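You operate a simulated robot arm through the tools that you are given. There is no shell and no other tool. Be economical: measure what you need, move in short steps, check, and stop when the job is done.

The job below is to be done with a simulated robot arm. You get a single attempt, and the scene is never put back.

JOB
Lift the lid of the red bin open.
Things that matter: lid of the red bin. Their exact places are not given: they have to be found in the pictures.

Only the result counts: the job must be done as asked and must still hold three seconds after the hand-in. Knocking over, shifting, dropping, spilling or breaking anything else fails it. Lids that push on must go on centred and level and be pressed home; caps that screw on are set level and turned clockwise until they are tight.

ROBOT AND FRAMES
A 7-joint arm with a two-finger parallel gripper on a trunk, on a base that drives. Base frame: it is fixed to the floor where the robot stands at the start and does not move with it; the origin is under the middle of the robot, x ahead of it, y to its left, z up. Units: m, degrees, N and s.
With the tool pointing down near the work surface it reaches from about 0.18 to 0.7 m from the robot's upright axis, wherever it stands. Its first joint turns from -115.0 to 115.0 degrees. Places, roughly: lid of the red bin [0.6, 0, 0.7]. Payload 3.91 kg.
Tool frame: the origin (TCP) lies between the finger pads and is the grasp point; the fingertips stand 0.03 m ahead of it; z points along the fingers, y is the line along which they close. The gripper opens to 0.11 m. The fingers are 0.02 m wide and 0.01 m thick; the gripper's body (0.048 by 0.112 m) begins 0.055 m behind the TCP.
Orientation is that of the tool frame in the base frame, as a unit quaternion [w, x, y, z]. With the fingers straight down and closing along the base's y, the tool's x points along the base's -x, its y along +y and its z along -z.

CONTROLS
- The arm moves only by the tool apply_moves. Its argument "increments" is a list of rows, each a list of 6 numbers: the shift along the tool's x, y, z in units of 40 mm (1.0 is 40 mm), then the turn, a rotation vector about the tool's x, y, z in units of 8 degrees (1.0 is 8 degrees). In form: [[dx, dy, dz, wx, wy, wz], ...]. A call has 1 to 10 rows; each row shifts and turns the commanded pose from where the row before left it, along the tool's axes as they then stand. "hand" is the opening, from 0 (shut) to 1 (fully open), set as the call begins (left out, the last holds). A call with a number of a shift or a turn outside -1 to 1 is refused whole. Each row takes 0.2 s and may step no farther than 0.05 m and 8.6 degrees from the row before; otherwise, or with a gripper value out of range, the whole call is refused. Where a pose cannot be reached the arm comes as near as it can. A force on the tool above 40 N (or 10 N above the force at the start of the call, whichever is more), or a blocked arm, ends the call early, and 0.2 s more pass. Each finger travels about 0.108 m/s and halts on what it meets, pressing with about 43 N; the grip force reading is that of the motor and also rises with nothing between the fingers. The clock runs only during rows and for 0.2 s after the last one: add rows that do not move to give the fingers time. It gives the time, the measured TCP pose, the force on the tool (base axes), the opening and the grip force at its end, in the units of the frame above (readings bear some noise), with the torque about the TCP (base axes, N m) and any sound that the robot's microphone picked up.
- Cameras (640 x 400 px; columns grow to the right, rows downward): "scene" is now at [0.0066, 0.1332, 1.6213]; the picture's right is [-0.27, -0.96, 0.00], its down [-0.80, 0.22, -0.55] and it looks along [0.53, -0.15, -0.83] (base axes); focal length 251 px, centre (320, 200). "wrist" rides on the gripper at [0.072, 0.017, -0.103] in the tool frame; the picture's right is [-0.23, 0.97, 0.00], its down [-0.76, -0.18, -0.62] and it looks along [-0.61, -0.14, 0.78] (tool axes); focal length 222 px, centre (320, 200).
- grab_frame(camera): a new picture of that camera. It takes no simulated time.
- slide_trunk(by): slides the trunk up (or, below 0, down) by that many m; the arm and the scene camera ride with it, the base frame stays. It gives what a move gives, with no picture.
- base_move(legs): drives the robot by 1 to 6 legs, each [ahead, turn to the left] in m and degrees, along the robot's own axes; the way and the turn of a leg run together, so that a leg with both is an arc; at most 1.5 m and 180 degrees a leg. The arm and the cameras ride along, it lands a little off, and it stops where it bumps. It gives what a move gives.
- aim_head(pan, tilt): turns the head with the scene camera to pan (to the left, within 155 degrees either way) and tilt (down, from -29 to 69), counted from straight ahead of the robot. It gives what a move gives.
- point_at(camera, pixels): for up to 12 pixels [column, row] of the newest picture of that camera ("zoom" is the newest enlarged one), the place [x, y, z] in the base frame of the surface seen there, good to about 0.002 m. It takes no simulated time.
- enlarge(camera, box): a new picture of the part [left, top, right, bottom] of that camera's present view, enlarged. It takes no simulated time.
- hand_in(): hands the job in; it is judged then, once.

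Go step by step. Measure first, check grasps and placings, and put right what went wrong. The budget is 80 turns and 68 pictures, counting those below and the enlarged ones. Unless the task says otherwise, let go and move clear before handing in, and close with one line.

The tools are called after "Request:" as name(argument=value, ...) on one line, values as JSON. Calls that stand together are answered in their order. apply_moves: Moves the arm, as the interface text tells. Its arguments: {"type":"object","properties":{"increments":{"type":"array","items":{"type":"array","items":{"type":"number"}}},"hand":{"type":"number"}},"required":["increments"]} The other tools are called the same way: slide_trunk (by) slides the trunk up or down; base_move (legs) drives the base; aim_head (pan, tilt) turns the head that bears the scene camera; grab_frame (camera) takes a picture; point_at (camera, pixels) gives the place of the surface under pixels of a picture; enlarge (camera, box) takes an enlarged picture of a part of a camera's view; hand_in () hands the job in.

At the start:

```text
time_s: 0.0
ee_pos: [0.5373, -0.0833, 1.0874]
orientation: [0.0, 0.003, 1.0, 0.001]
ft_force: [0.3, -0.3, -0.7]
ft_torque: [0.0, 0.0, -0.01]
gripper_width: 0.1099
grip_force: 0.0
trunk travel left (down, up): [-0.75, 0.24]
robot x, y, heading: [0.0024, -0.0003, 0.1]
head pan, tilt: [-15.4, 56.4]
```

scene: 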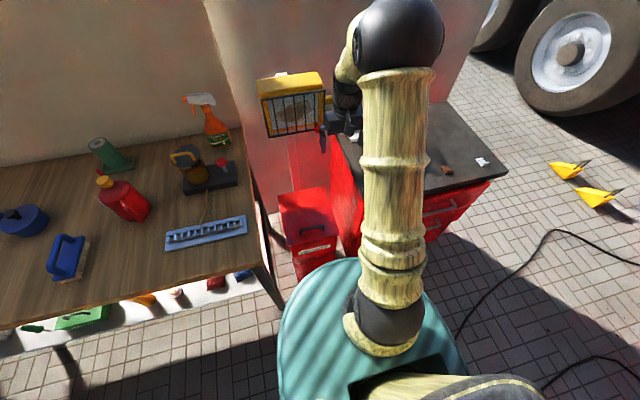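
wrist: 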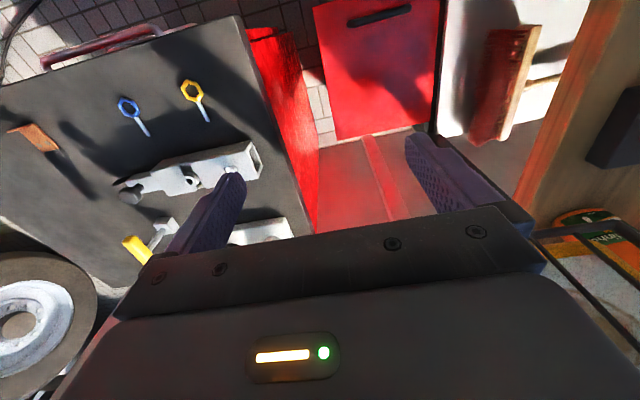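

The red bin seems to be the narrow red box at scene pixels (307,220), with a dark handle; I'll enlarge and measure it.

Request:
enlarge(camera="scene", box=[250, 150, 370, 290])

Request:
point_at(camera="scene", pixels=[[282, 198], [326, 190], [288, 243], [335, 234], [310, 228], [305, 210], [316, 250], [300, 275], [270, 200], [340, 190], [262, 250], [292, 150]])

Request:
point_at(camera="wrist", pixels=[[380, 18], [350, 22], [408, 8], [318, 10], [335, 135], [430, 125], [380, 90], [370, 160], [320, 220], [240, 20], [310, 225], [440, 100]])

```text
2.86 times, centred on (310, 220) of scene
```

zoom: 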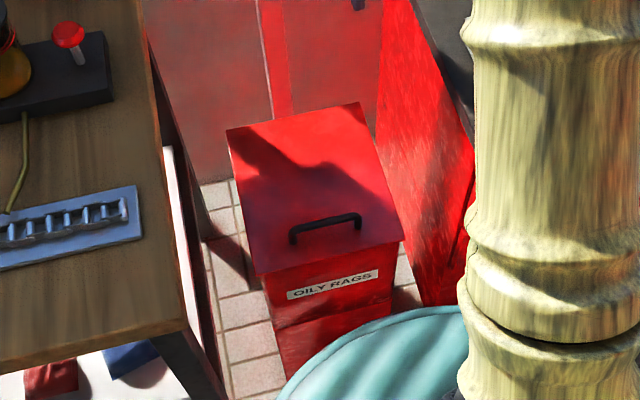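

```text
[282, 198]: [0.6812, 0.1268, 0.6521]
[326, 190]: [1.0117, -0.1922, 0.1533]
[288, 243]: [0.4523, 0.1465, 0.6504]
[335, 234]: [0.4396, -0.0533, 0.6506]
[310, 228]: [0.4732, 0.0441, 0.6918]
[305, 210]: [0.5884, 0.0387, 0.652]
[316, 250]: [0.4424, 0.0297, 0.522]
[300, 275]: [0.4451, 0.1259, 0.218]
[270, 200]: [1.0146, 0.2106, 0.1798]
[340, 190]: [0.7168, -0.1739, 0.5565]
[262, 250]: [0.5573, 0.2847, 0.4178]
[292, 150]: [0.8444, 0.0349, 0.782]
```

```text
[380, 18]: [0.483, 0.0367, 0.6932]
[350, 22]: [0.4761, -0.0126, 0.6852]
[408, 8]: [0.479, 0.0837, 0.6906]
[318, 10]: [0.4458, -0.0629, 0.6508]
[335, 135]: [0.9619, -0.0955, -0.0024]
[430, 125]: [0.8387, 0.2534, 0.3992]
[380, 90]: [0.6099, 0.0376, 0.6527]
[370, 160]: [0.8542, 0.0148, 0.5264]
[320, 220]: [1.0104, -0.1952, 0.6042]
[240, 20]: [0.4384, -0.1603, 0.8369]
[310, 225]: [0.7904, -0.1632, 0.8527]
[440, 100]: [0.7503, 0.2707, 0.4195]
```

The bin lid ("OILY RAGS") spans x 0.44–0.70, y -0.06–0.14 at z 0.651, with a handle bar along y at about x 0.478, y 0.035, z 0.69; the hinge is at the back. I'll move above the handle and turn the fingers to close across the bar.

Request:
apply_moves(increments=[[0.49, 0.98, 0, 0, 0, 0], [0.49, 0.98, 0, 0, 0, 0], [0.49, 0.98, 0, 0, 0, 0], [0, 0, 0, 0, 0, 0.94], [0, 0, 0, 0, 0, 0.94], [0, 0, 0, 0, 0, 0.94], [0, 0, 0, 0, 0, 0.94], [0, 0, 0, 0, 0, 0.94], [0, 0, 0, 0, 0, 0.94], [0, 0, 0, 0, 0, 0.94]], hand=0.4)

Request:
apply_moves(increments=[[0, 0, 0, 0, 0, 0.94], [0, 0, 0, 0, 0, 0.94], [0, 0, 0, 0, 0, 0.94], [0, 0, 0, 0, 0, 0.94], [0, 0, 0, 0, 0, 0.94], [0, 0, 1, 0, 0, 0], [0, 0, 1, 0, 0, 0], [0, 0, 1, 0, 0, 0], [0, 0, 1, 0, 0, 0], [0, 0, 0, 0, 0, 0]])

Request:
grab_frame(camera="wrist")

Request:
grab_frame(camera="scene")

```text
time_s: 2.2
ee_pos: [0.479, 0.0357, 1.0876]
orientation: [0.001, 0.446, 0.895, 0.001]
ft_force: [-0.1, -0.4, -0.2]
ft_torque: [0.01, 0.01, -0.04]
gripper_width: 0.044
grip_force: 0.0
trunk travel left (down, up): [-0.75, 0.24]
robot x, y, heading: [-0.0008, 0.0013, -0.3]
head pan, tilt: [-15.4, 56.4]
```

```text
time_s: 4.4
ee_pos: [0.4781, 0.0357, 0.9272]
orientation: [-0.001, 0.71, 0.704, 0.0]
ft_force: [0.0, -0.3, -0.3]
ft_torque: [-0.02, 0.0, 0.0]
gripper_width: 0.044
grip_force: 0.1
trunk travel left (down, up): [-0.75, 0.24]
robot x, y, heading: [0.0014, -0.002, -0.0]
head pan, tilt: [-15.4, 56.4]
```

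```text
64 pictures are left
```

wrist: 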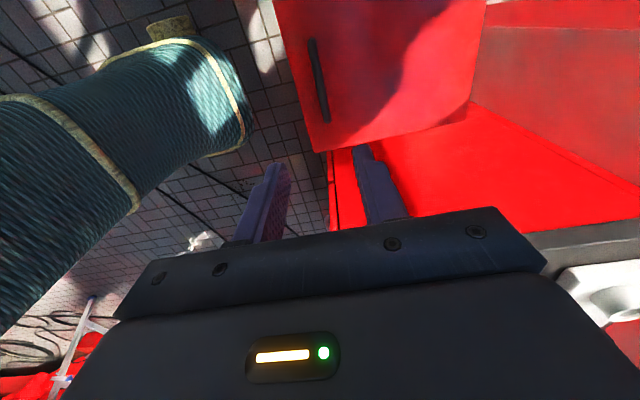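

```text
63 pictures are left
```

scene: 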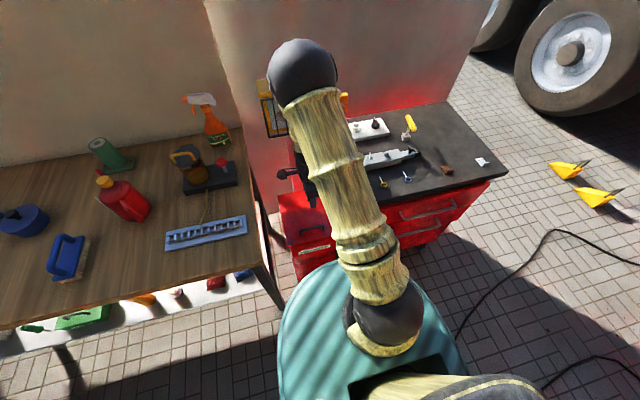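

The wrist view shows the handle at (318,80) and lid corners well; measure them.

Request:
enlarge(camera="wrist", box=[260, 0, 500, 150])

Request:
point_at(camera="wrist", pixels=[[312, 45], [317, 75], [323, 110], [300, 80], [314, 150], [464, 118], [484, 4], [470, 60], [495, 60], [520, 90], [350, 80], [290, 60]])

```text
2.67 times, centred on (380, 75) of wrist
```

zoom: 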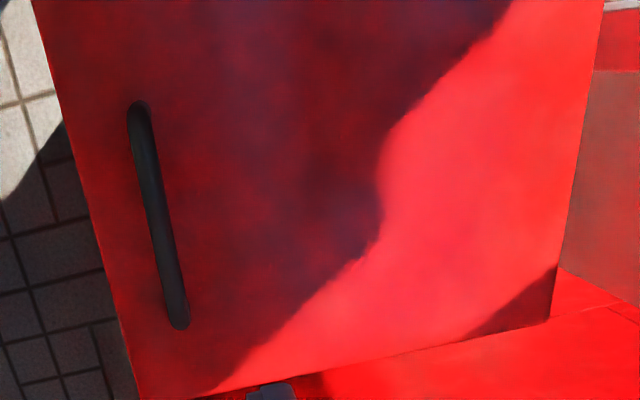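

```text
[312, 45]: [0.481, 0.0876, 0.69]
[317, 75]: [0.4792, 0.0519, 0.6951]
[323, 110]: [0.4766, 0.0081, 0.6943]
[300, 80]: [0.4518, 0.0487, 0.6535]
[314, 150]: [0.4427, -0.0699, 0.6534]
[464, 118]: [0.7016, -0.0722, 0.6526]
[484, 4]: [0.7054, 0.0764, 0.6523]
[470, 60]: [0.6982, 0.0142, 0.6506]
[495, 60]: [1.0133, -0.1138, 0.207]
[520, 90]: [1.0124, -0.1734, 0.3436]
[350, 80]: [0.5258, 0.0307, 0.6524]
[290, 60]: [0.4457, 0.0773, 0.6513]
```

Bar centre is about (0.478, 0.037, 0.689). I'll tilt the tool 40° (fingers pointing forward-down) so that it can follow the lid's swing, and check the pose.

Request:
apply_moves(increments=[[0, 0, 0, -1, 0, 0], [0, 0, 0, -1, 0, 0], [0, 0, 0, -1, 0, 0], [0, 0, 0, -1, 0, 0], [0, 0, 0, -1, 0, 0], [0, -0.95, 0, 0, 0, 0], [0, -0.95, 0, 0, 0, 0], [0, 0, 0, 0, 0, 0]], hand=0.28)

Request:
grab_frame(camera="scene")

Request:
point_at(camera="scene", pixels=[[305, 280], [330, 265], [290, 310], [310, 300]])

```text
time_s: 6.2
ee_pos: [0.4354, 0.0363, 0.8708]
orientation: [0.243, 0.667, 0.661, 0.241]
ft_force: [0.8, -0.1, 0.1]
ft_torque: [0.0, -0.03, 0.04]
gripper_width: 0.0312
grip_force: 0.1
out of reach, approached as far as the arm can: row 7
trunk travel left (down, up): [-0.75, 0.24]
robot x, y, heading: [-0.0025, 0.006, -0.1]
head pan, tilt: [-15.4, 56.4]
```

```text
61 pictures are left
```

scene: 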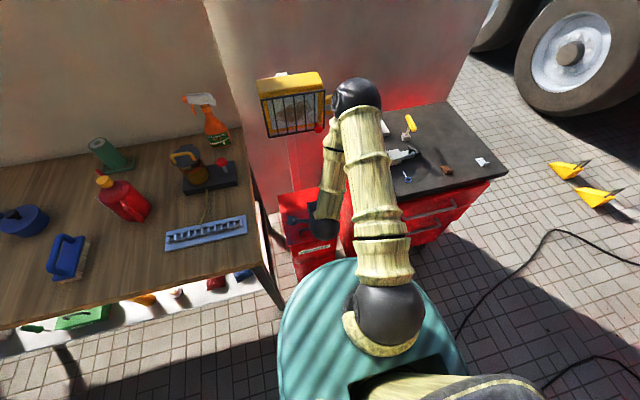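

```text
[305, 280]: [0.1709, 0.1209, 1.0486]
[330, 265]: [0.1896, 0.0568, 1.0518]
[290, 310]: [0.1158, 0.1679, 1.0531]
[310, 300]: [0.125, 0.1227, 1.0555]
```

Row 7 was out of reach (too close in at this height), so I'll use a milder tilt of about 24° and move over the bar; the bar can turn between the pads as the lid swings.

Request:
apply_moves(increments=[[0, 0, 0, 1, 0, 0], [0, 0, 0, 1, 0, 0], [0, 0, 0.5, 0, 0, 0], [0, 0, 0, 0, 0, 0]])

```text
time_s: 7.2
ee_pos: [0.4428, 0.0369, 0.8525]
orientation: [0.148, 0.694, 0.689, 0.147]
ft_force: [-0.1, 0.1, 0.3]
ft_torque: [0.0, 0.02, 0.01]
gripper_width: 0.0306
grip_force: 0.1
trunk travel left (down, up): [-0.75, 0.24]
robot x, y, heading: [0.0006, -0.0011, -0.2]
head pan, tilt: [-15.4, 56.4]
```

Request:
apply_moves(increments=[[0, -0.86, 0, 0, 0, 0], [0, 0, 0.9, 0, 0, 0], [0, 0, 0.9, 0, 0, 0], [0, 0, 0.8, 0, 0, 0], [0, 0, 0, 0, 0, 0]])

Request:
grab_frame(camera="wrist")

Request:
enlarge(camera="scene", box=[250, 150, 370, 290])

```text
time_s: 8.4
ee_pos: [0.4529, 0.0378, 0.7431]
orientation: [0.147, 0.694, 0.689, 0.146]
ft_force: [0.3, -0.1, 0.1]
ft_torque: [-0.03, 0.0, 0.02]
gripper_width: 0.0307
grip_force: 0.0
trunk travel left (down, up): [-0.75, 0.24]
robot x, y, heading: [0.0017, 0.0011, 0.2]
head pan, tilt: [-15.4, 56.4]
```

```text
60 pictures are left
```

wrist: 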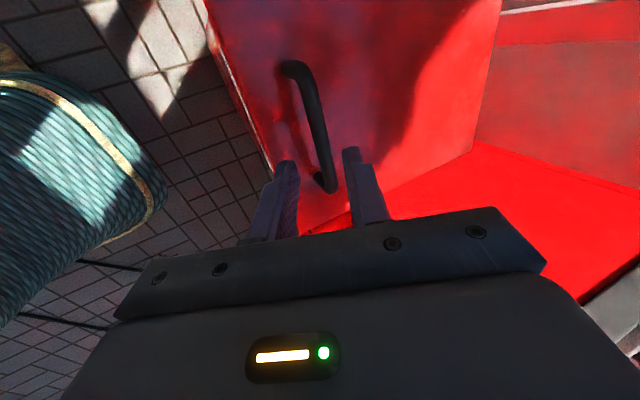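

```text
2.86 times, centred on (310, 220) of scene
```

zoom: 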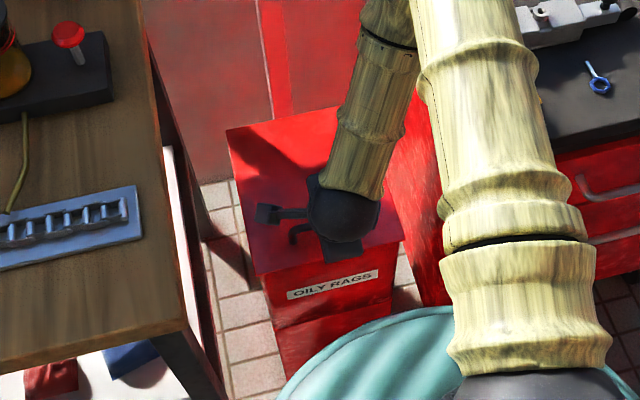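

The bar lies between the two finger lines in the wrist view; advancing the last 49 mm, then closing.

Request:
apply_moves(increments=[[0, 0.02, 0.4, 0, 0, 0], [0, 0, 0.4, 0, 0, 0], [0, 0, 0.4, 0, 0, 0], [0, 0, 0, 0, 0, 0]])

Request:
apply_moves(increments=[[0, 0, 0, 0, 0, 0], [0, 0, 0, 0, 0, 0], [0, 0, 0, 0, 0, 0]], hand=0)

Request:
grab_frame(camera="wrist")

```text
time_s: 9.4
ee_pos: [0.476, 0.0383, 0.7003]
orientation: [0.147, 0.695, 0.688, 0.146]
ft_force: [0.5, 0.1, 0.3]
ft_torque: [-0.02, 0.02, 0.01]
gripper_width: 0.0308
grip_force: 0.1
trunk travel left (down, up): [-0.75, 0.24]
robot x, y, heading: [0.0011, -0.0028, -0.1]
head pan, tilt: [-15.4, 56.4]
```

```text
time_s: 10.2
ee_pos: [0.4741, 0.0383, 0.6994]
orientation: [0.148, 0.694, 0.689, 0.147]
ft_force: [5.5, 0.1, -0.7]
ft_torque: [0.04, -0.08, -0.02]
gripper_width: 0.0112
grip_force: 45.2
trunk travel left (down, up): [-0.75, 0.24]
robot x, y, heading: [0.0034, -0.0005, 0.0]
head pan, tilt: [-15.4, 56.4]
```

```text
58 pictures are left
```

wrist: 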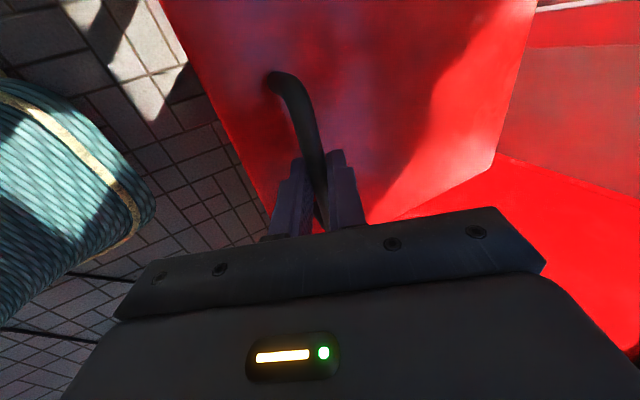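

The bar is gripped (width 0.0112). I'll raise the lid the first 12° along its arc, turning with it, and watch the force.

Request:
apply_moves(increments=[[0, 0.26, -0.32, 0.5, 0, 0], [0, 0.26, -0.32, 0.5, 0, 0], [0, 0.26, -0.32, 0.5, 0, 0], [0, 0, 0, 0, 0, 0]])

Request:
enlarge(camera="scene", box=[250, 150, 370, 290])

```text
time_s: 11.2
ee_pos: [0.4899, 0.0381, 0.7459]
orientation: [0.073, 0.707, 0.7, 0.074]
ft_force: [3.1, 3.3, -1.8]
ft_torque: [-0.39, -0.03, -0.14]
gripper_width: 0.0112
grip_force: 45.1
trunk travel left (down, up): [-0.75, 0.24]
robot x, y, heading: [-0.001, -0.0019, -0.2]
head pan, tilt: [-15.4, 56.4]
```

```text
2.86 times, centred on (310, 220) of scene
```

zoom: 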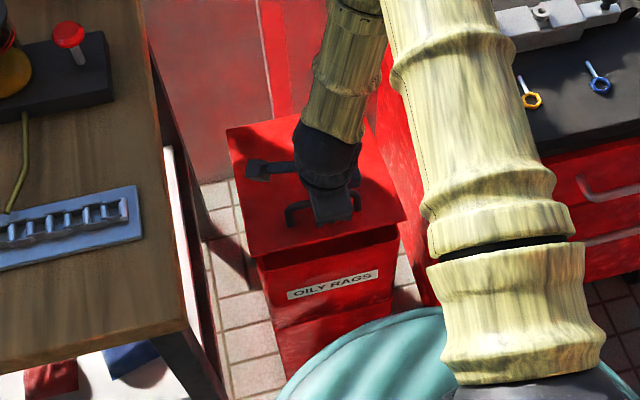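

The lid is lifting and forces are small; continuing another 16° the same way.

Request:
apply_moves(increments=[[0, 0.26, -0.32, 0.5, 0, 0], [0, 0.26, -0.32, 0.5, 0, 0], [0, 0.26, -0.32, 0.5, 0, 0], [0, 0.26, -0.32, 0.5, 0, 0], [0, 0, 0, 0, 0, 0]])

```text
time_s: 12.4
ee_pos: [0.5258, 0.0371, 0.8034]
orientation: [-0.025, 0.709, 0.704, -0.025]
ft_force: [-12.2, 6.9, 8.6]
ft_torque: [1.06, 0.15, -0.14]
gripper_width: 0.0113
grip_force: 45.6
trunk travel left (down, up): [-0.75, 0.24]
robot x, y, heading: [-0.0005, -0.0005, 0.0]
head pan, tilt: [-15.4, 56.4]
```

Lid is at about 28° with tool near vertical. Now I keep the tool's orientation and let the bar turn in the pads, following the arc to 44°.

Request:
apply_moves(increments=[[0, 0.25, -0.31, 0, 0, 0], [0, 0.25, -0.31, 0, 0, 0], [0, 0.29, -0.275, 0, 0, 0], [0, 0.29, -0.275, 0, 0, 0], [0, 0, 0, 0, 0, 0]])

Request:
grab_frame(camera="scene")

Request:
grab_frame(camera="wrist")

```text
time_s: 13.6
ee_pos: [0.5724, 0.0379, 0.847]
orientation: [-0.023, 0.71, 0.704, -0.023]
ft_force: [-11.5, 6.6, 17.1]
ft_torque: [-0.12, 0.08, 0.0]
gripper_width: 0.0113
grip_force: 45.4
trunk travel left (down, up): [-0.75, 0.24]
robot x, y, heading: [-0.0008, 0.0003, -0.3]
head pan, tilt: [-15.4, 56.4]
```

```text
56 pictures are left
```

scene: 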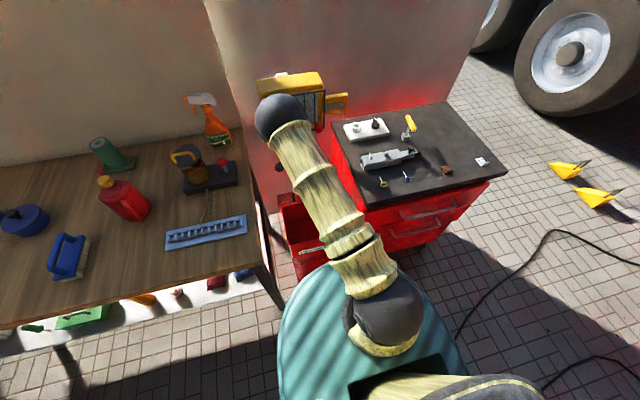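

```text
55 pictures are left
```

wrist: 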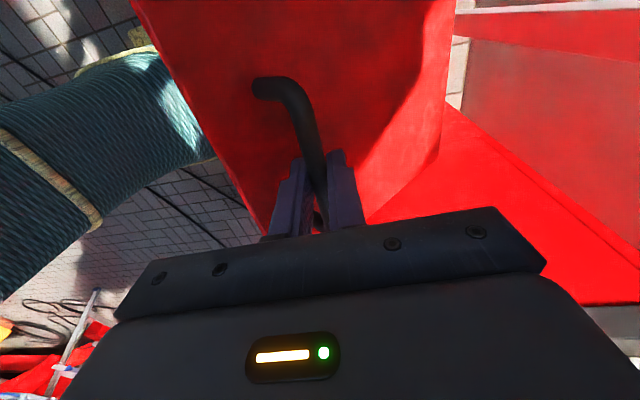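

The bar slips in the pads nicely, and the lid is at about 44°. The force is outward-radial, so I'll widen the arc a little; first a quick clearance check of the lamp (290,95) and the elbow (280,115).

Request:
point_at(camera="scene", pixels=[[270, 85], [310, 80], [300, 85], [345, 105], [322, 112], [280, 115], [262, 120], [300, 120]])

Request:
enlarge(camera="scene", box=[220, 50, 380, 150])

```text
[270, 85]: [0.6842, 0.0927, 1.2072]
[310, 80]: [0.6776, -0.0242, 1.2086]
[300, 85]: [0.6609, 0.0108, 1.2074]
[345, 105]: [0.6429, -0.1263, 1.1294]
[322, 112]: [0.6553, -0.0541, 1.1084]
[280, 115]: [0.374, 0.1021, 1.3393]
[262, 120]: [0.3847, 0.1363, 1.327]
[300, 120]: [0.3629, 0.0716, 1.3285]
```

```text
4.00 times, centred on (300, 100) of scene
```

zoom: 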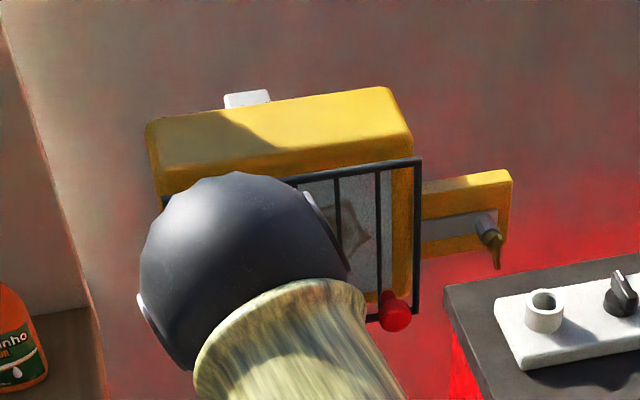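

A yellow lamp hangs directly above the bin (front at x≈0.655). I need its underside height.

Request:
point_at(camera="zoom", pixels=[[395, 310], [372, 320], [412, 312], [418, 165], [400, 290], [300, 182], [345, 275], [393, 100]])

Request:
aim_head(pan=-5, tilt=35)

Request:
grab_frame(camera="scene")

```text
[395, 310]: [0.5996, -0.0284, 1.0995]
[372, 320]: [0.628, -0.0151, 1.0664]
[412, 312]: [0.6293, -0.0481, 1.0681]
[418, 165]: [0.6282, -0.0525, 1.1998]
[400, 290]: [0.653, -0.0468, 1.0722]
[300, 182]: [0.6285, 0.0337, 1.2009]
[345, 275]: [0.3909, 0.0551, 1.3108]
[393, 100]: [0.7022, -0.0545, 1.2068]
```

```text
time_s: 14.4
ee_pos: [0.5719, 0.0364, 0.8468]
orientation: [-0.024, 0.71, 0.703, -0.024]
ft_force: [-11.7, 6.0, 16.5]
ft_torque: [0.07, 0.13, -0.05]
gripper_width: 0.0114
grip_force: 45.5
trunk travel left (down, up): [-0.75, 0.24]
robot x, y, heading: [-0.0009, 0.002, 0.3]
head pan, tilt: [-5.0, 35.0]
```

```text
53 pictures are left
```

scene: 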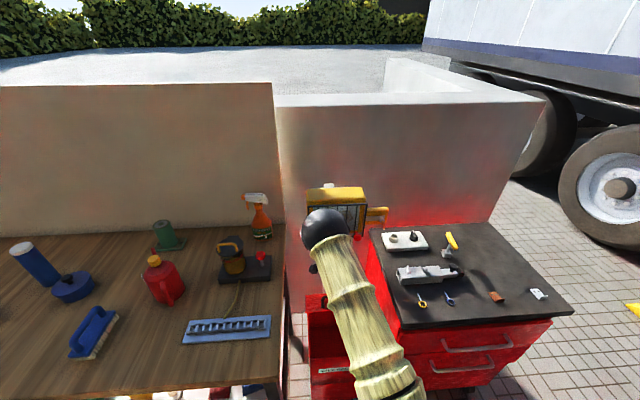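

The lamp (bottom z≈1.065, front x≈0.63) would meet the wrist if the tool stayed upright. So I lean the tool back (fingers pointing forward) while raising the lid further to about 56°, letting the bar turn in the pads.

Request:
apply_moves(increments=[[0, 0.125, -0.145, -0.5, 0, 0], [0, 0.125, -0.145, -0.5, 0, 0], [0, 0.166, -0.078, -0.5, 0, 0], [0, 0.166, -0.078, -0.5, 0, 0], [0, 0.176, -0.038, -0.5, 0, 0], [0, 0.176, -0.038, -0.5, 0, 0], [0, 0, 0, 0, 0, 0]])

Request:
grab_frame(camera="wrist")

```text
time_s: 16.1
ee_pos: [0.6096, 0.0361, 0.8706]
orientation: [0.124, 0.699, 0.693, 0.123]
ft_force: [0.4, 5.3, -2.9]
ft_torque: [0.89, 0.0, 0.28]
gripper_width: 0.0113
grip_force: 45.5
trunk travel left (down, up): [-0.75, 0.24]
robot x, y, heading: [0.0018, -0.0008, 0.1]
head pan, tilt: [-5.0, 35.0]
```

```text
52 pictures are left
```

wrist: 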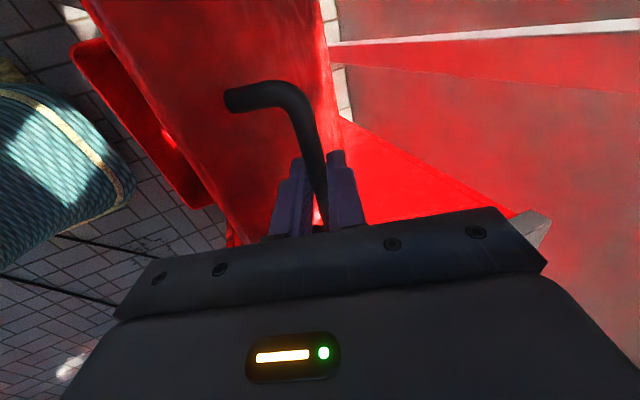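

Works well with low force. Continue to about 64°.

Request:
apply_moves(increments=[[0, 0.181, 0.005, -0.5, 0, 0], [0, 0.181, 0.005, -0.5, 0, 0], [0, 0.176, 0.045, -0.5, 0, 0], [0, 0.176, 0.045, -0.5, 0, 0], [0, 0, 0, 0, 0, 0]])

Request:
grab_frame(camera="wrist")

Request:
enlarge(camera="scene", box=[270, 160, 430, 400])

```text
time_s: 17.2
ee_pos: [0.6365, 0.0358, 0.8795]
orientation: [0.22, 0.675, 0.669, 0.218]
ft_force: [0.4, 1.3, -0.3]
ft_torque: [0.18, -0.01, 0.16]
gripper_width: 0.0114
grip_force: 45.0
trunk travel left (down, up): [-0.75, 0.24]
robot x, y, heading: [0.0016, 0.0016, -0.3]
head pan, tilt: [-5.0, 35.0]
```

```text
51 pictures are left
```

wrist: 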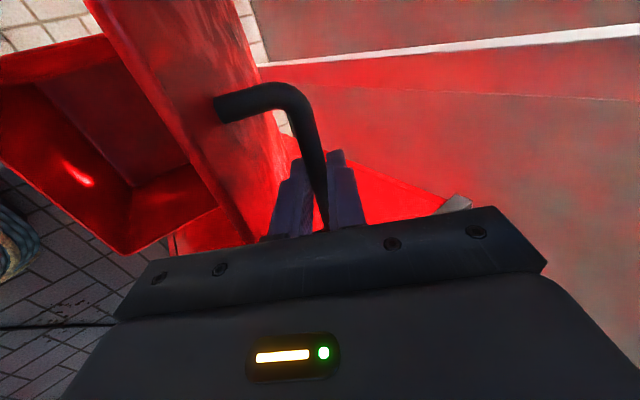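

```text
1.67 times, centred on (350, 280) of scene
```

zoom: 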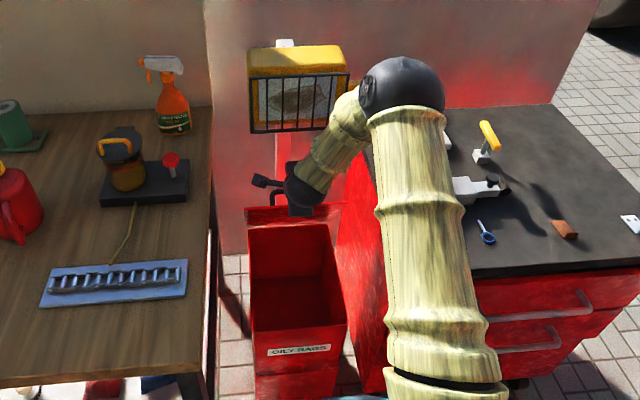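

Lid is at about 64°. The forearm is near the lamp's lower right corner at zoom (345,110), so I'll check clearance.

Request:
point_at(camera="zoom", pixels=[[340, 105], [335, 125], [325, 145], [350, 95], [330, 128], [300, 130], [260, 130], [300, 175], [320, 185], [270, 215], [375, 80]])

Request:
enlarge(camera="scene", box=[325, 180, 385, 240])

```text
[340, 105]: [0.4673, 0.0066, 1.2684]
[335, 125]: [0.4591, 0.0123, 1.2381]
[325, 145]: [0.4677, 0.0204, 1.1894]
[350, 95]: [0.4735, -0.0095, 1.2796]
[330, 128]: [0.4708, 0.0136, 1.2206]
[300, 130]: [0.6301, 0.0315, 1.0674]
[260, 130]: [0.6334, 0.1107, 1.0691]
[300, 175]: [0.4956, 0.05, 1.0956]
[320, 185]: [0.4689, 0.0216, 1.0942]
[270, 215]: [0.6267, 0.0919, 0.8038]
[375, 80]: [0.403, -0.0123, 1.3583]
```

```text
6.67 times, centred on (355, 210) of scene
```

zoom: 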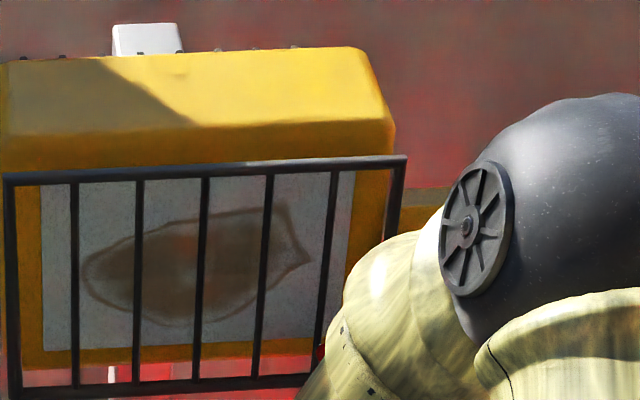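

Clearance is still some centimetres. Now a test: loosen the grip slightly (the finger under the bar remains as a hook) to see if the lid stays by itself.

Request:
apply_moves(increments=[[0, 0, 0, 0, 0, 0], [0, 0, 0, 0, 0, 0], [0, 0, 0, 0, 0, 0], [0, 0, 0, 0, 0, 0]], hand=0.25)

Request:
grab_frame(camera="wrist")

```text
time_s: 18.2
ee_pos: [0.6354, 0.0359, 0.8802]
orientation: [0.22, 0.675, 0.67, 0.218]
ft_force: [0.3, 0.1, -0.4]
ft_torque: [-0.05, 0.0, -0.02]
gripper_width: 0.028
grip_force: 0.0
trunk travel left (down, up): [-0.75, 0.24]
robot x, y, heading: [0.0018, -0.0028, -0.1]
head pan, tilt: [-5.0, 35.0]
```

```text
48 pictures are left
```

wrist: 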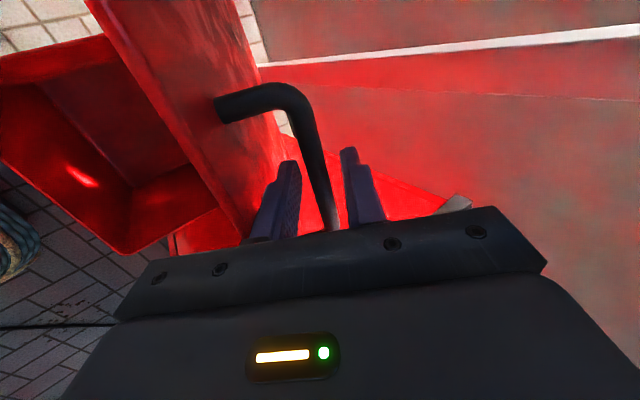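

The bar floats free at mid-gap and has not moved: the hinge holds the lid by friction. I'll retract along the fingers, then push the lid further open from the front.

Request:
apply_moves(increments=[[0, 0, -0.6, 0, 0, 0], [0, 0, -0.6, 0, 0, 0], [0, 0, -0.6, 0, 0, 0], [0, 0, -0.6, 0, 0, 0], [0, -0.7, -0.6, 0, 0, 0], [0, -0.7, -0.4, 0, 0, 0], [0, 0, 0, 0, 0, 0]])

Request:
grab_frame(camera="scene")

Request:
grab_frame(camera="wrist")

```text
time_s: 19.9
ee_pos: [0.5123, 0.0375, 0.9564]
orientation: [0.218, 0.676, 0.669, 0.218]
ft_force: [-0.1, 0.6, -0.4]
ft_torque: [-0.02, 0.01, 0.03]
gripper_width: 0.0272
grip_force: 0.1
trunk travel left (down, up): [-0.75, 0.24]
robot x, y, heading: [0.0001, 0.0012, -0.0]
head pan, tilt: [-5.0, 35.0]
```

```text
47 pictures are left
```

scene: 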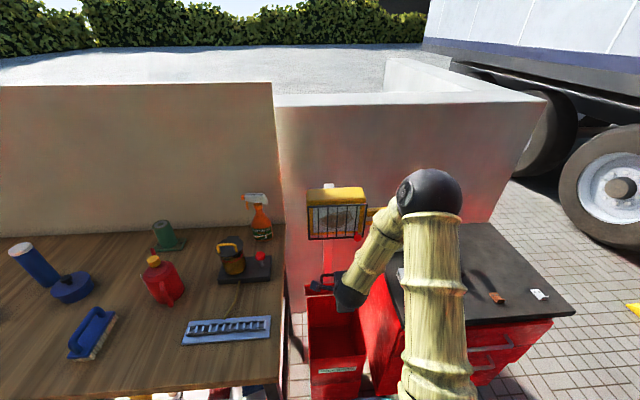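

```text
46 pictures are left
```

wrist: 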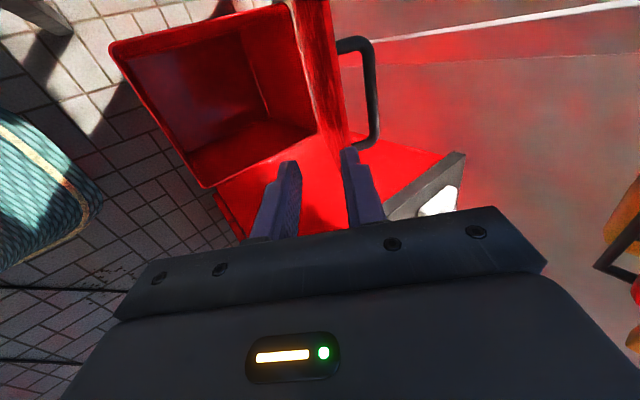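

The lid stays put on its own. I'll lower the trunk so the hand sits below the lamp, close the fingers, and then push the lid's underside.

Request:
slide_trunk(by=-0.13)

Request:
apply_moves(increments=[[0, 0, 0, -1, 0, 0], [0, 0, 0, -1, 0, 0], [0, 0, 0, 0, 0, 0]], hand=0)

Request:
grab_frame(camera="scene")

Request:
grab_frame(camera="wrist")

```text
time_s: 21.4
ee_pos: [0.5111, 0.0372, 0.8257]
orientation: [0.219, 0.675, 0.669, 0.218]
ft_force: [-0.3, -0.8, 0.7]
ft_torque: [0.0, -0.03, 0.02]
gripper_width: 0.0277
grip_force: 0.1
trunk travel left (down, up): [-0.62, 0.37]
robot x, y, heading: [-0.0037, -0.003, 0.2]
head pan, tilt: [-5.0, 35.0]
```

```text
time_s: 22.2
ee_pos: [0.511, 0.0382, 0.8259]
orientation: [0.311, 0.638, 0.633, 0.31]
ft_force: [0.2, -0.3, -0.4]
ft_torque: [-0.02, -0.02, 0.01]
gripper_width: 0.0
grip_force: 37.6
trunk travel left (down, up): [-0.62, 0.37]
robot x, y, heading: [-0.0012, -0.0009, -0.1]
head pan, tilt: [-5.0, 35.0]
```

```text
45 pictures are left
```

scene: 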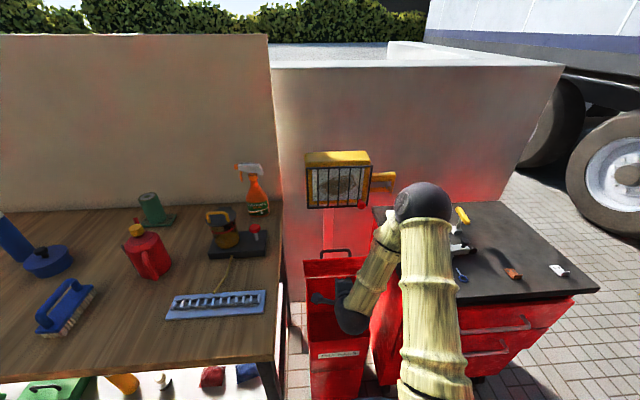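

```text
44 pictures are left
```

wrist: 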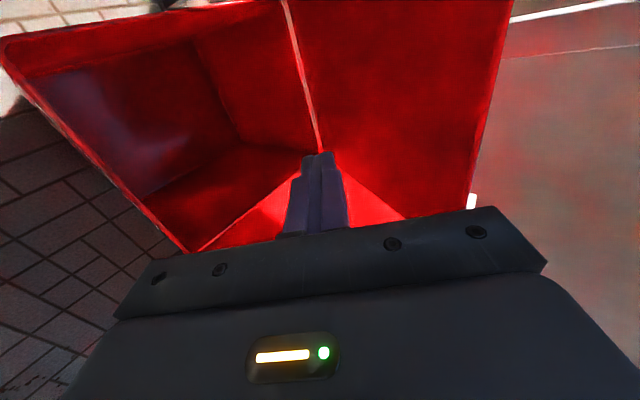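

Now pushing forward in +x toward the lid's underside.

Request:
apply_moves(increments=[[0, 0.37, 0.47, 0, 0, 0], [0, 0.37, 0.47, 0, 0, 0], [0, 0.37, 0.47, 0, 0, 0], [0, 0.25, 0.32, 0, 0, 0], [0, 0.2, 0.25, 0, 0, 0], [0, 0.2, 0.25, 0, 0, 0], [0, 0.2, 0.25, 0, 0, 0], [0, 0, 0, 0, 0, 0]])

Request:
grab_frame(camera="scene")

Request:
grab_frame(camera="wrist")

```text
time_s: 24.0
ee_pos: [0.638, 0.0355, 0.8267]
orientation: [0.311, 0.639, 0.632, 0.309]
ft_force: [-0.7, 0.1, 0.8]
ft_torque: [0.0, 0.03, -0.02]
gripper_width: 0.0
grip_force: 37.1
trunk travel left (down, up): [-0.62, 0.37]
robot x, y, heading: [0.0024, 0.0036, 0.2]
head pan, tilt: [-5.0, 35.0]
```

```text
43 pictures are left
```

scene: 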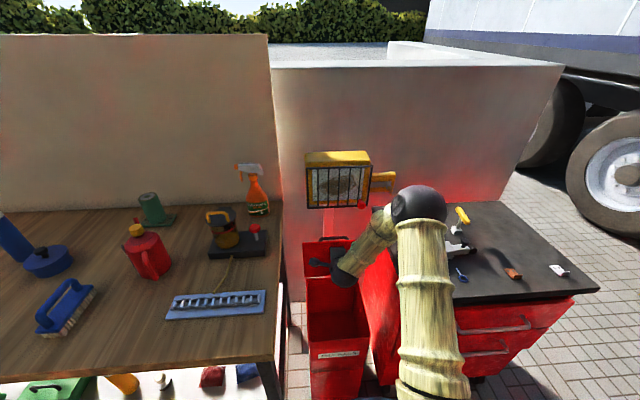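

```text
42 pictures are left
```

wrist: 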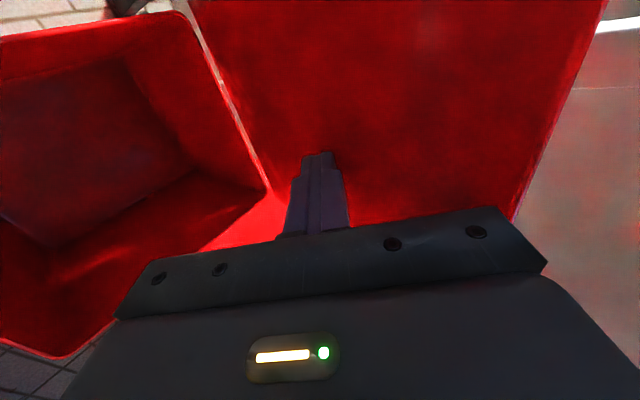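

The lid is now at about 75°. Checking the forearm against the lamp knob at (362,205) before continuing.

Request:
point_at(camera="scene", pixels=[[362, 204], [374, 212], [370, 222], [378, 205], [362, 235], [390, 205], [345, 265], [310, 208], [335, 240]])

Request:
enlarge(camera="scene", box=[290, 140, 450, 300])

```text
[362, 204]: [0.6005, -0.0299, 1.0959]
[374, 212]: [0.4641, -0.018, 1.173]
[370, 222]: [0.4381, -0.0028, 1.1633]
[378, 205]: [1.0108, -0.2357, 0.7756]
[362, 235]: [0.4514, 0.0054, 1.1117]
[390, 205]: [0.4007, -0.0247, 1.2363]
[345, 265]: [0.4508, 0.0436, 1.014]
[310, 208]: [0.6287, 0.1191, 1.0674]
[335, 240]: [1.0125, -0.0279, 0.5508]
```

```text
2.50 times, centred on (370, 220) of scene
```

zoom: 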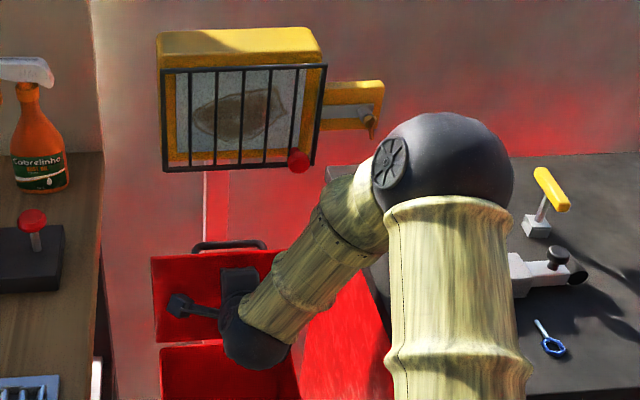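

Forearm clearance to the lamp is about 7 cm; pushing 45 mm more in small steps.

Request:
apply_moves(increments=[[0, 0.17, 0.22, 0, 0, 0], [0, 0.17, 0.22, 0, 0, 0], [0, 0.17, 0.22, 0, 0, 0], [0, 0.17, 0.22, 0, 0, 0], [0, 0, 0, 0, 0, 0]])

Request:
enlarge(camera="scene", box=[290, 140, 450, 300])

Request:
grab_frame(camera="wrist")

```text
time_s: 25.1
ee_pos: [0.6709, 0.0346, 0.8267]
orientation: [0.308, 0.639, 0.635, 0.306]
ft_force: [-27.6, -1.9, 17.9]
ft_torque: [-0.03, -0.23, -0.1]
gripper_width: 0.0
grip_force: 37.6
trunk travel left (down, up): [-0.62, 0.37]
robot x, y, heading: [-0.0011, -0.0039, 0.1]
head pan, tilt: [-5.0, 35.0]
stopped in row 5: the force on the tool passed its limit (the readings are from after the stop); the commanded pose is now the measured one
```

```text
2.50 times, centred on (370, 220) of scene
```

zoom: 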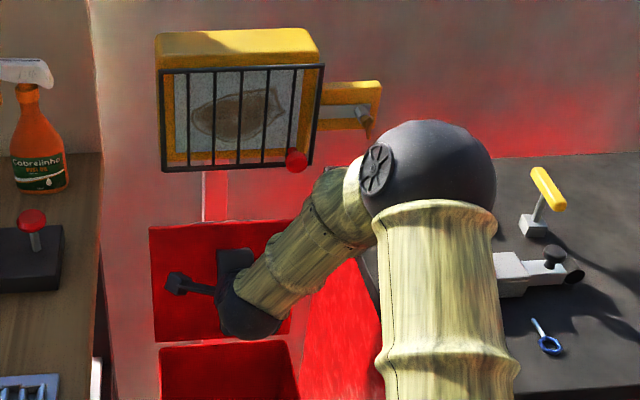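

```text
39 pictures are left
```

wrist: 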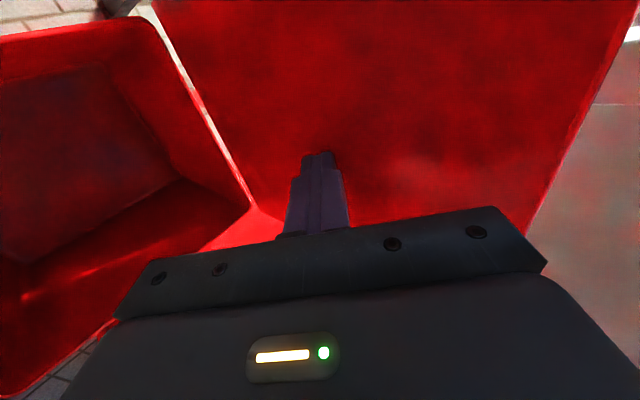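

Force rose sharply near vertical, so the lid has reached its stop. I'll back off in -x and check that the lid stays.

Request:
apply_moves(increments=[[0, -0.2, -0.25, 0, 0, 0], [0, -0.37, -0.47, 0, 0, 0], [0, -0.37, -0.47, 0, 0, 0], [0, -0.37, -0.47, 0, 0, 0], [0, -0.37, -0.47, 0, 0, 0], [0, -0.37, -0.47, 0, 0, 0], [0, 0, 0, 0, 0, 0]])

Request:
enlarge(camera="scene", box=[270, 140, 450, 320])

Request:
grab_frame(camera="wrist")

Request:
point_at(camera="wrist", pixels=[[330, 20], [450, 20], [400, 100], [420, 180], [470, 150]])

```text
time_s: 26.7
ee_pos: [0.5449, 0.0362, 0.8247]
orientation: [0.307, 0.64, 0.635, 0.305]
ft_force: [-0.3, 0.0, 0.7]
ft_torque: [-0.01, -0.04, -0.03]
gripper_width: 0.0002
grip_force: 37.6
trunk travel left (down, up): [-0.62, 0.37]
robot x, y, heading: [0.0001, 0.0007, -0.2]
head pan, tilt: [-5.0, 35.0]
```

```text
2.22 times, centred on (360, 230) of scene
```

zoom: 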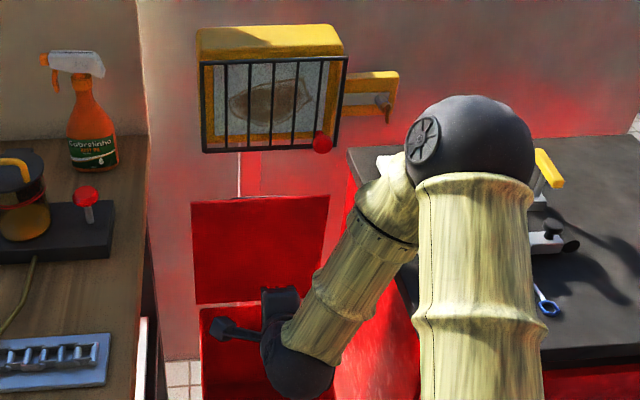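

```text
37 pictures are left
```

wrist: 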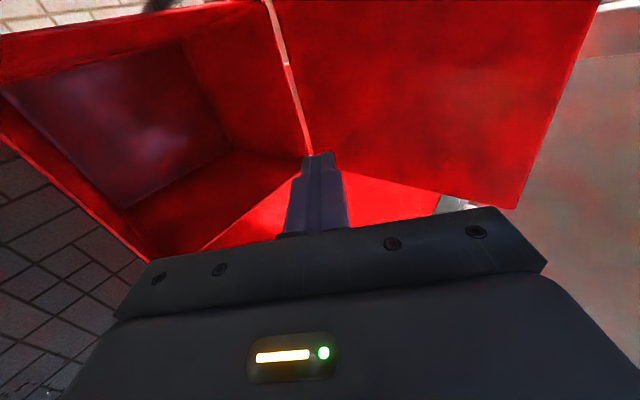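

```text
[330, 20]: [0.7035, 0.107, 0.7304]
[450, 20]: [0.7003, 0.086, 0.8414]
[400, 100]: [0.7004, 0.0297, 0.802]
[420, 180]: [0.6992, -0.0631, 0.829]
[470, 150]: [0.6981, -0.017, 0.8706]
```

The lid stands practically vertical (x 0.703 → 0.698 over z 0.73–0.87). I'll wait a few seconds clear of it and recheck that it holds.

Request:
apply_moves(increments=[[0, -0.2, -0.3, 0, 0, 0], [0, 0, 0, 0, 0, 0], [0, 0, 0, 0, 0, 0], [0, 0, 0, 0, 0, 0], [0, 0, 0, 0, 0, 0], [0, 0, 0, 0, 0, 0], [0, 0, 0, 0, 0, 0], [0, 0, 0, 0, 0, 0], [0, 0, 0, 0, 0, 0], [0, 0, 0, 0, 0, 0]])

Request:
grab_frame(camera="wrist")

Request:
point_at(camera="wrist", pixels=[[450, 20], [400, 100], [470, 150]])

```text
time_s: 28.9
ee_pos: [0.5299, 0.0357, 0.8254]
orientation: [0.306, 0.64, 0.635, 0.305]
ft_force: [0.3, -0.3, 0.2]
ft_torque: [0.01, -0.02, -0.01]
gripper_width: 0.0
grip_force: 37.7
trunk travel left (down, up): [-0.62, 0.37]
robot x, y, heading: [-0.0006, -0.0036, -0.1]
head pan, tilt: [-5.0, 35.0]
```

```text
36 pictures are left
```

wrist: 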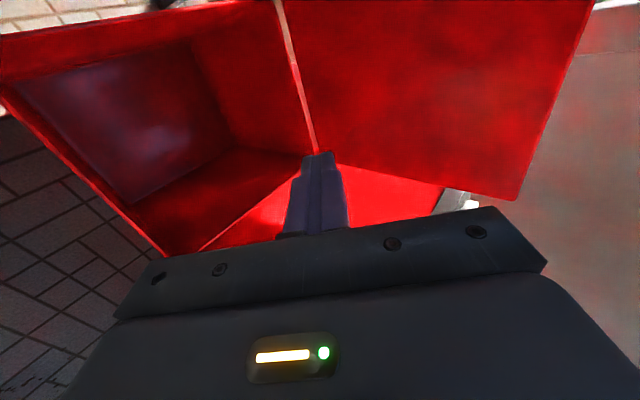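

```text
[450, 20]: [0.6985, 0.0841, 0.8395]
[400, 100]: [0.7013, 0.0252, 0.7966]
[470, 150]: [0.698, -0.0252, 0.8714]
```

The lid has not moved after 2 s (still x≈0.698 at z 0.87), and the arm is clear of everything; handing in.

Request:
hand_in()

```text
The job is handed in.
```

The red bin's lid is open to about vertical (88–90°) and stays there on its own; the arm is clear, and I saw nothing else shifted or knocked over.
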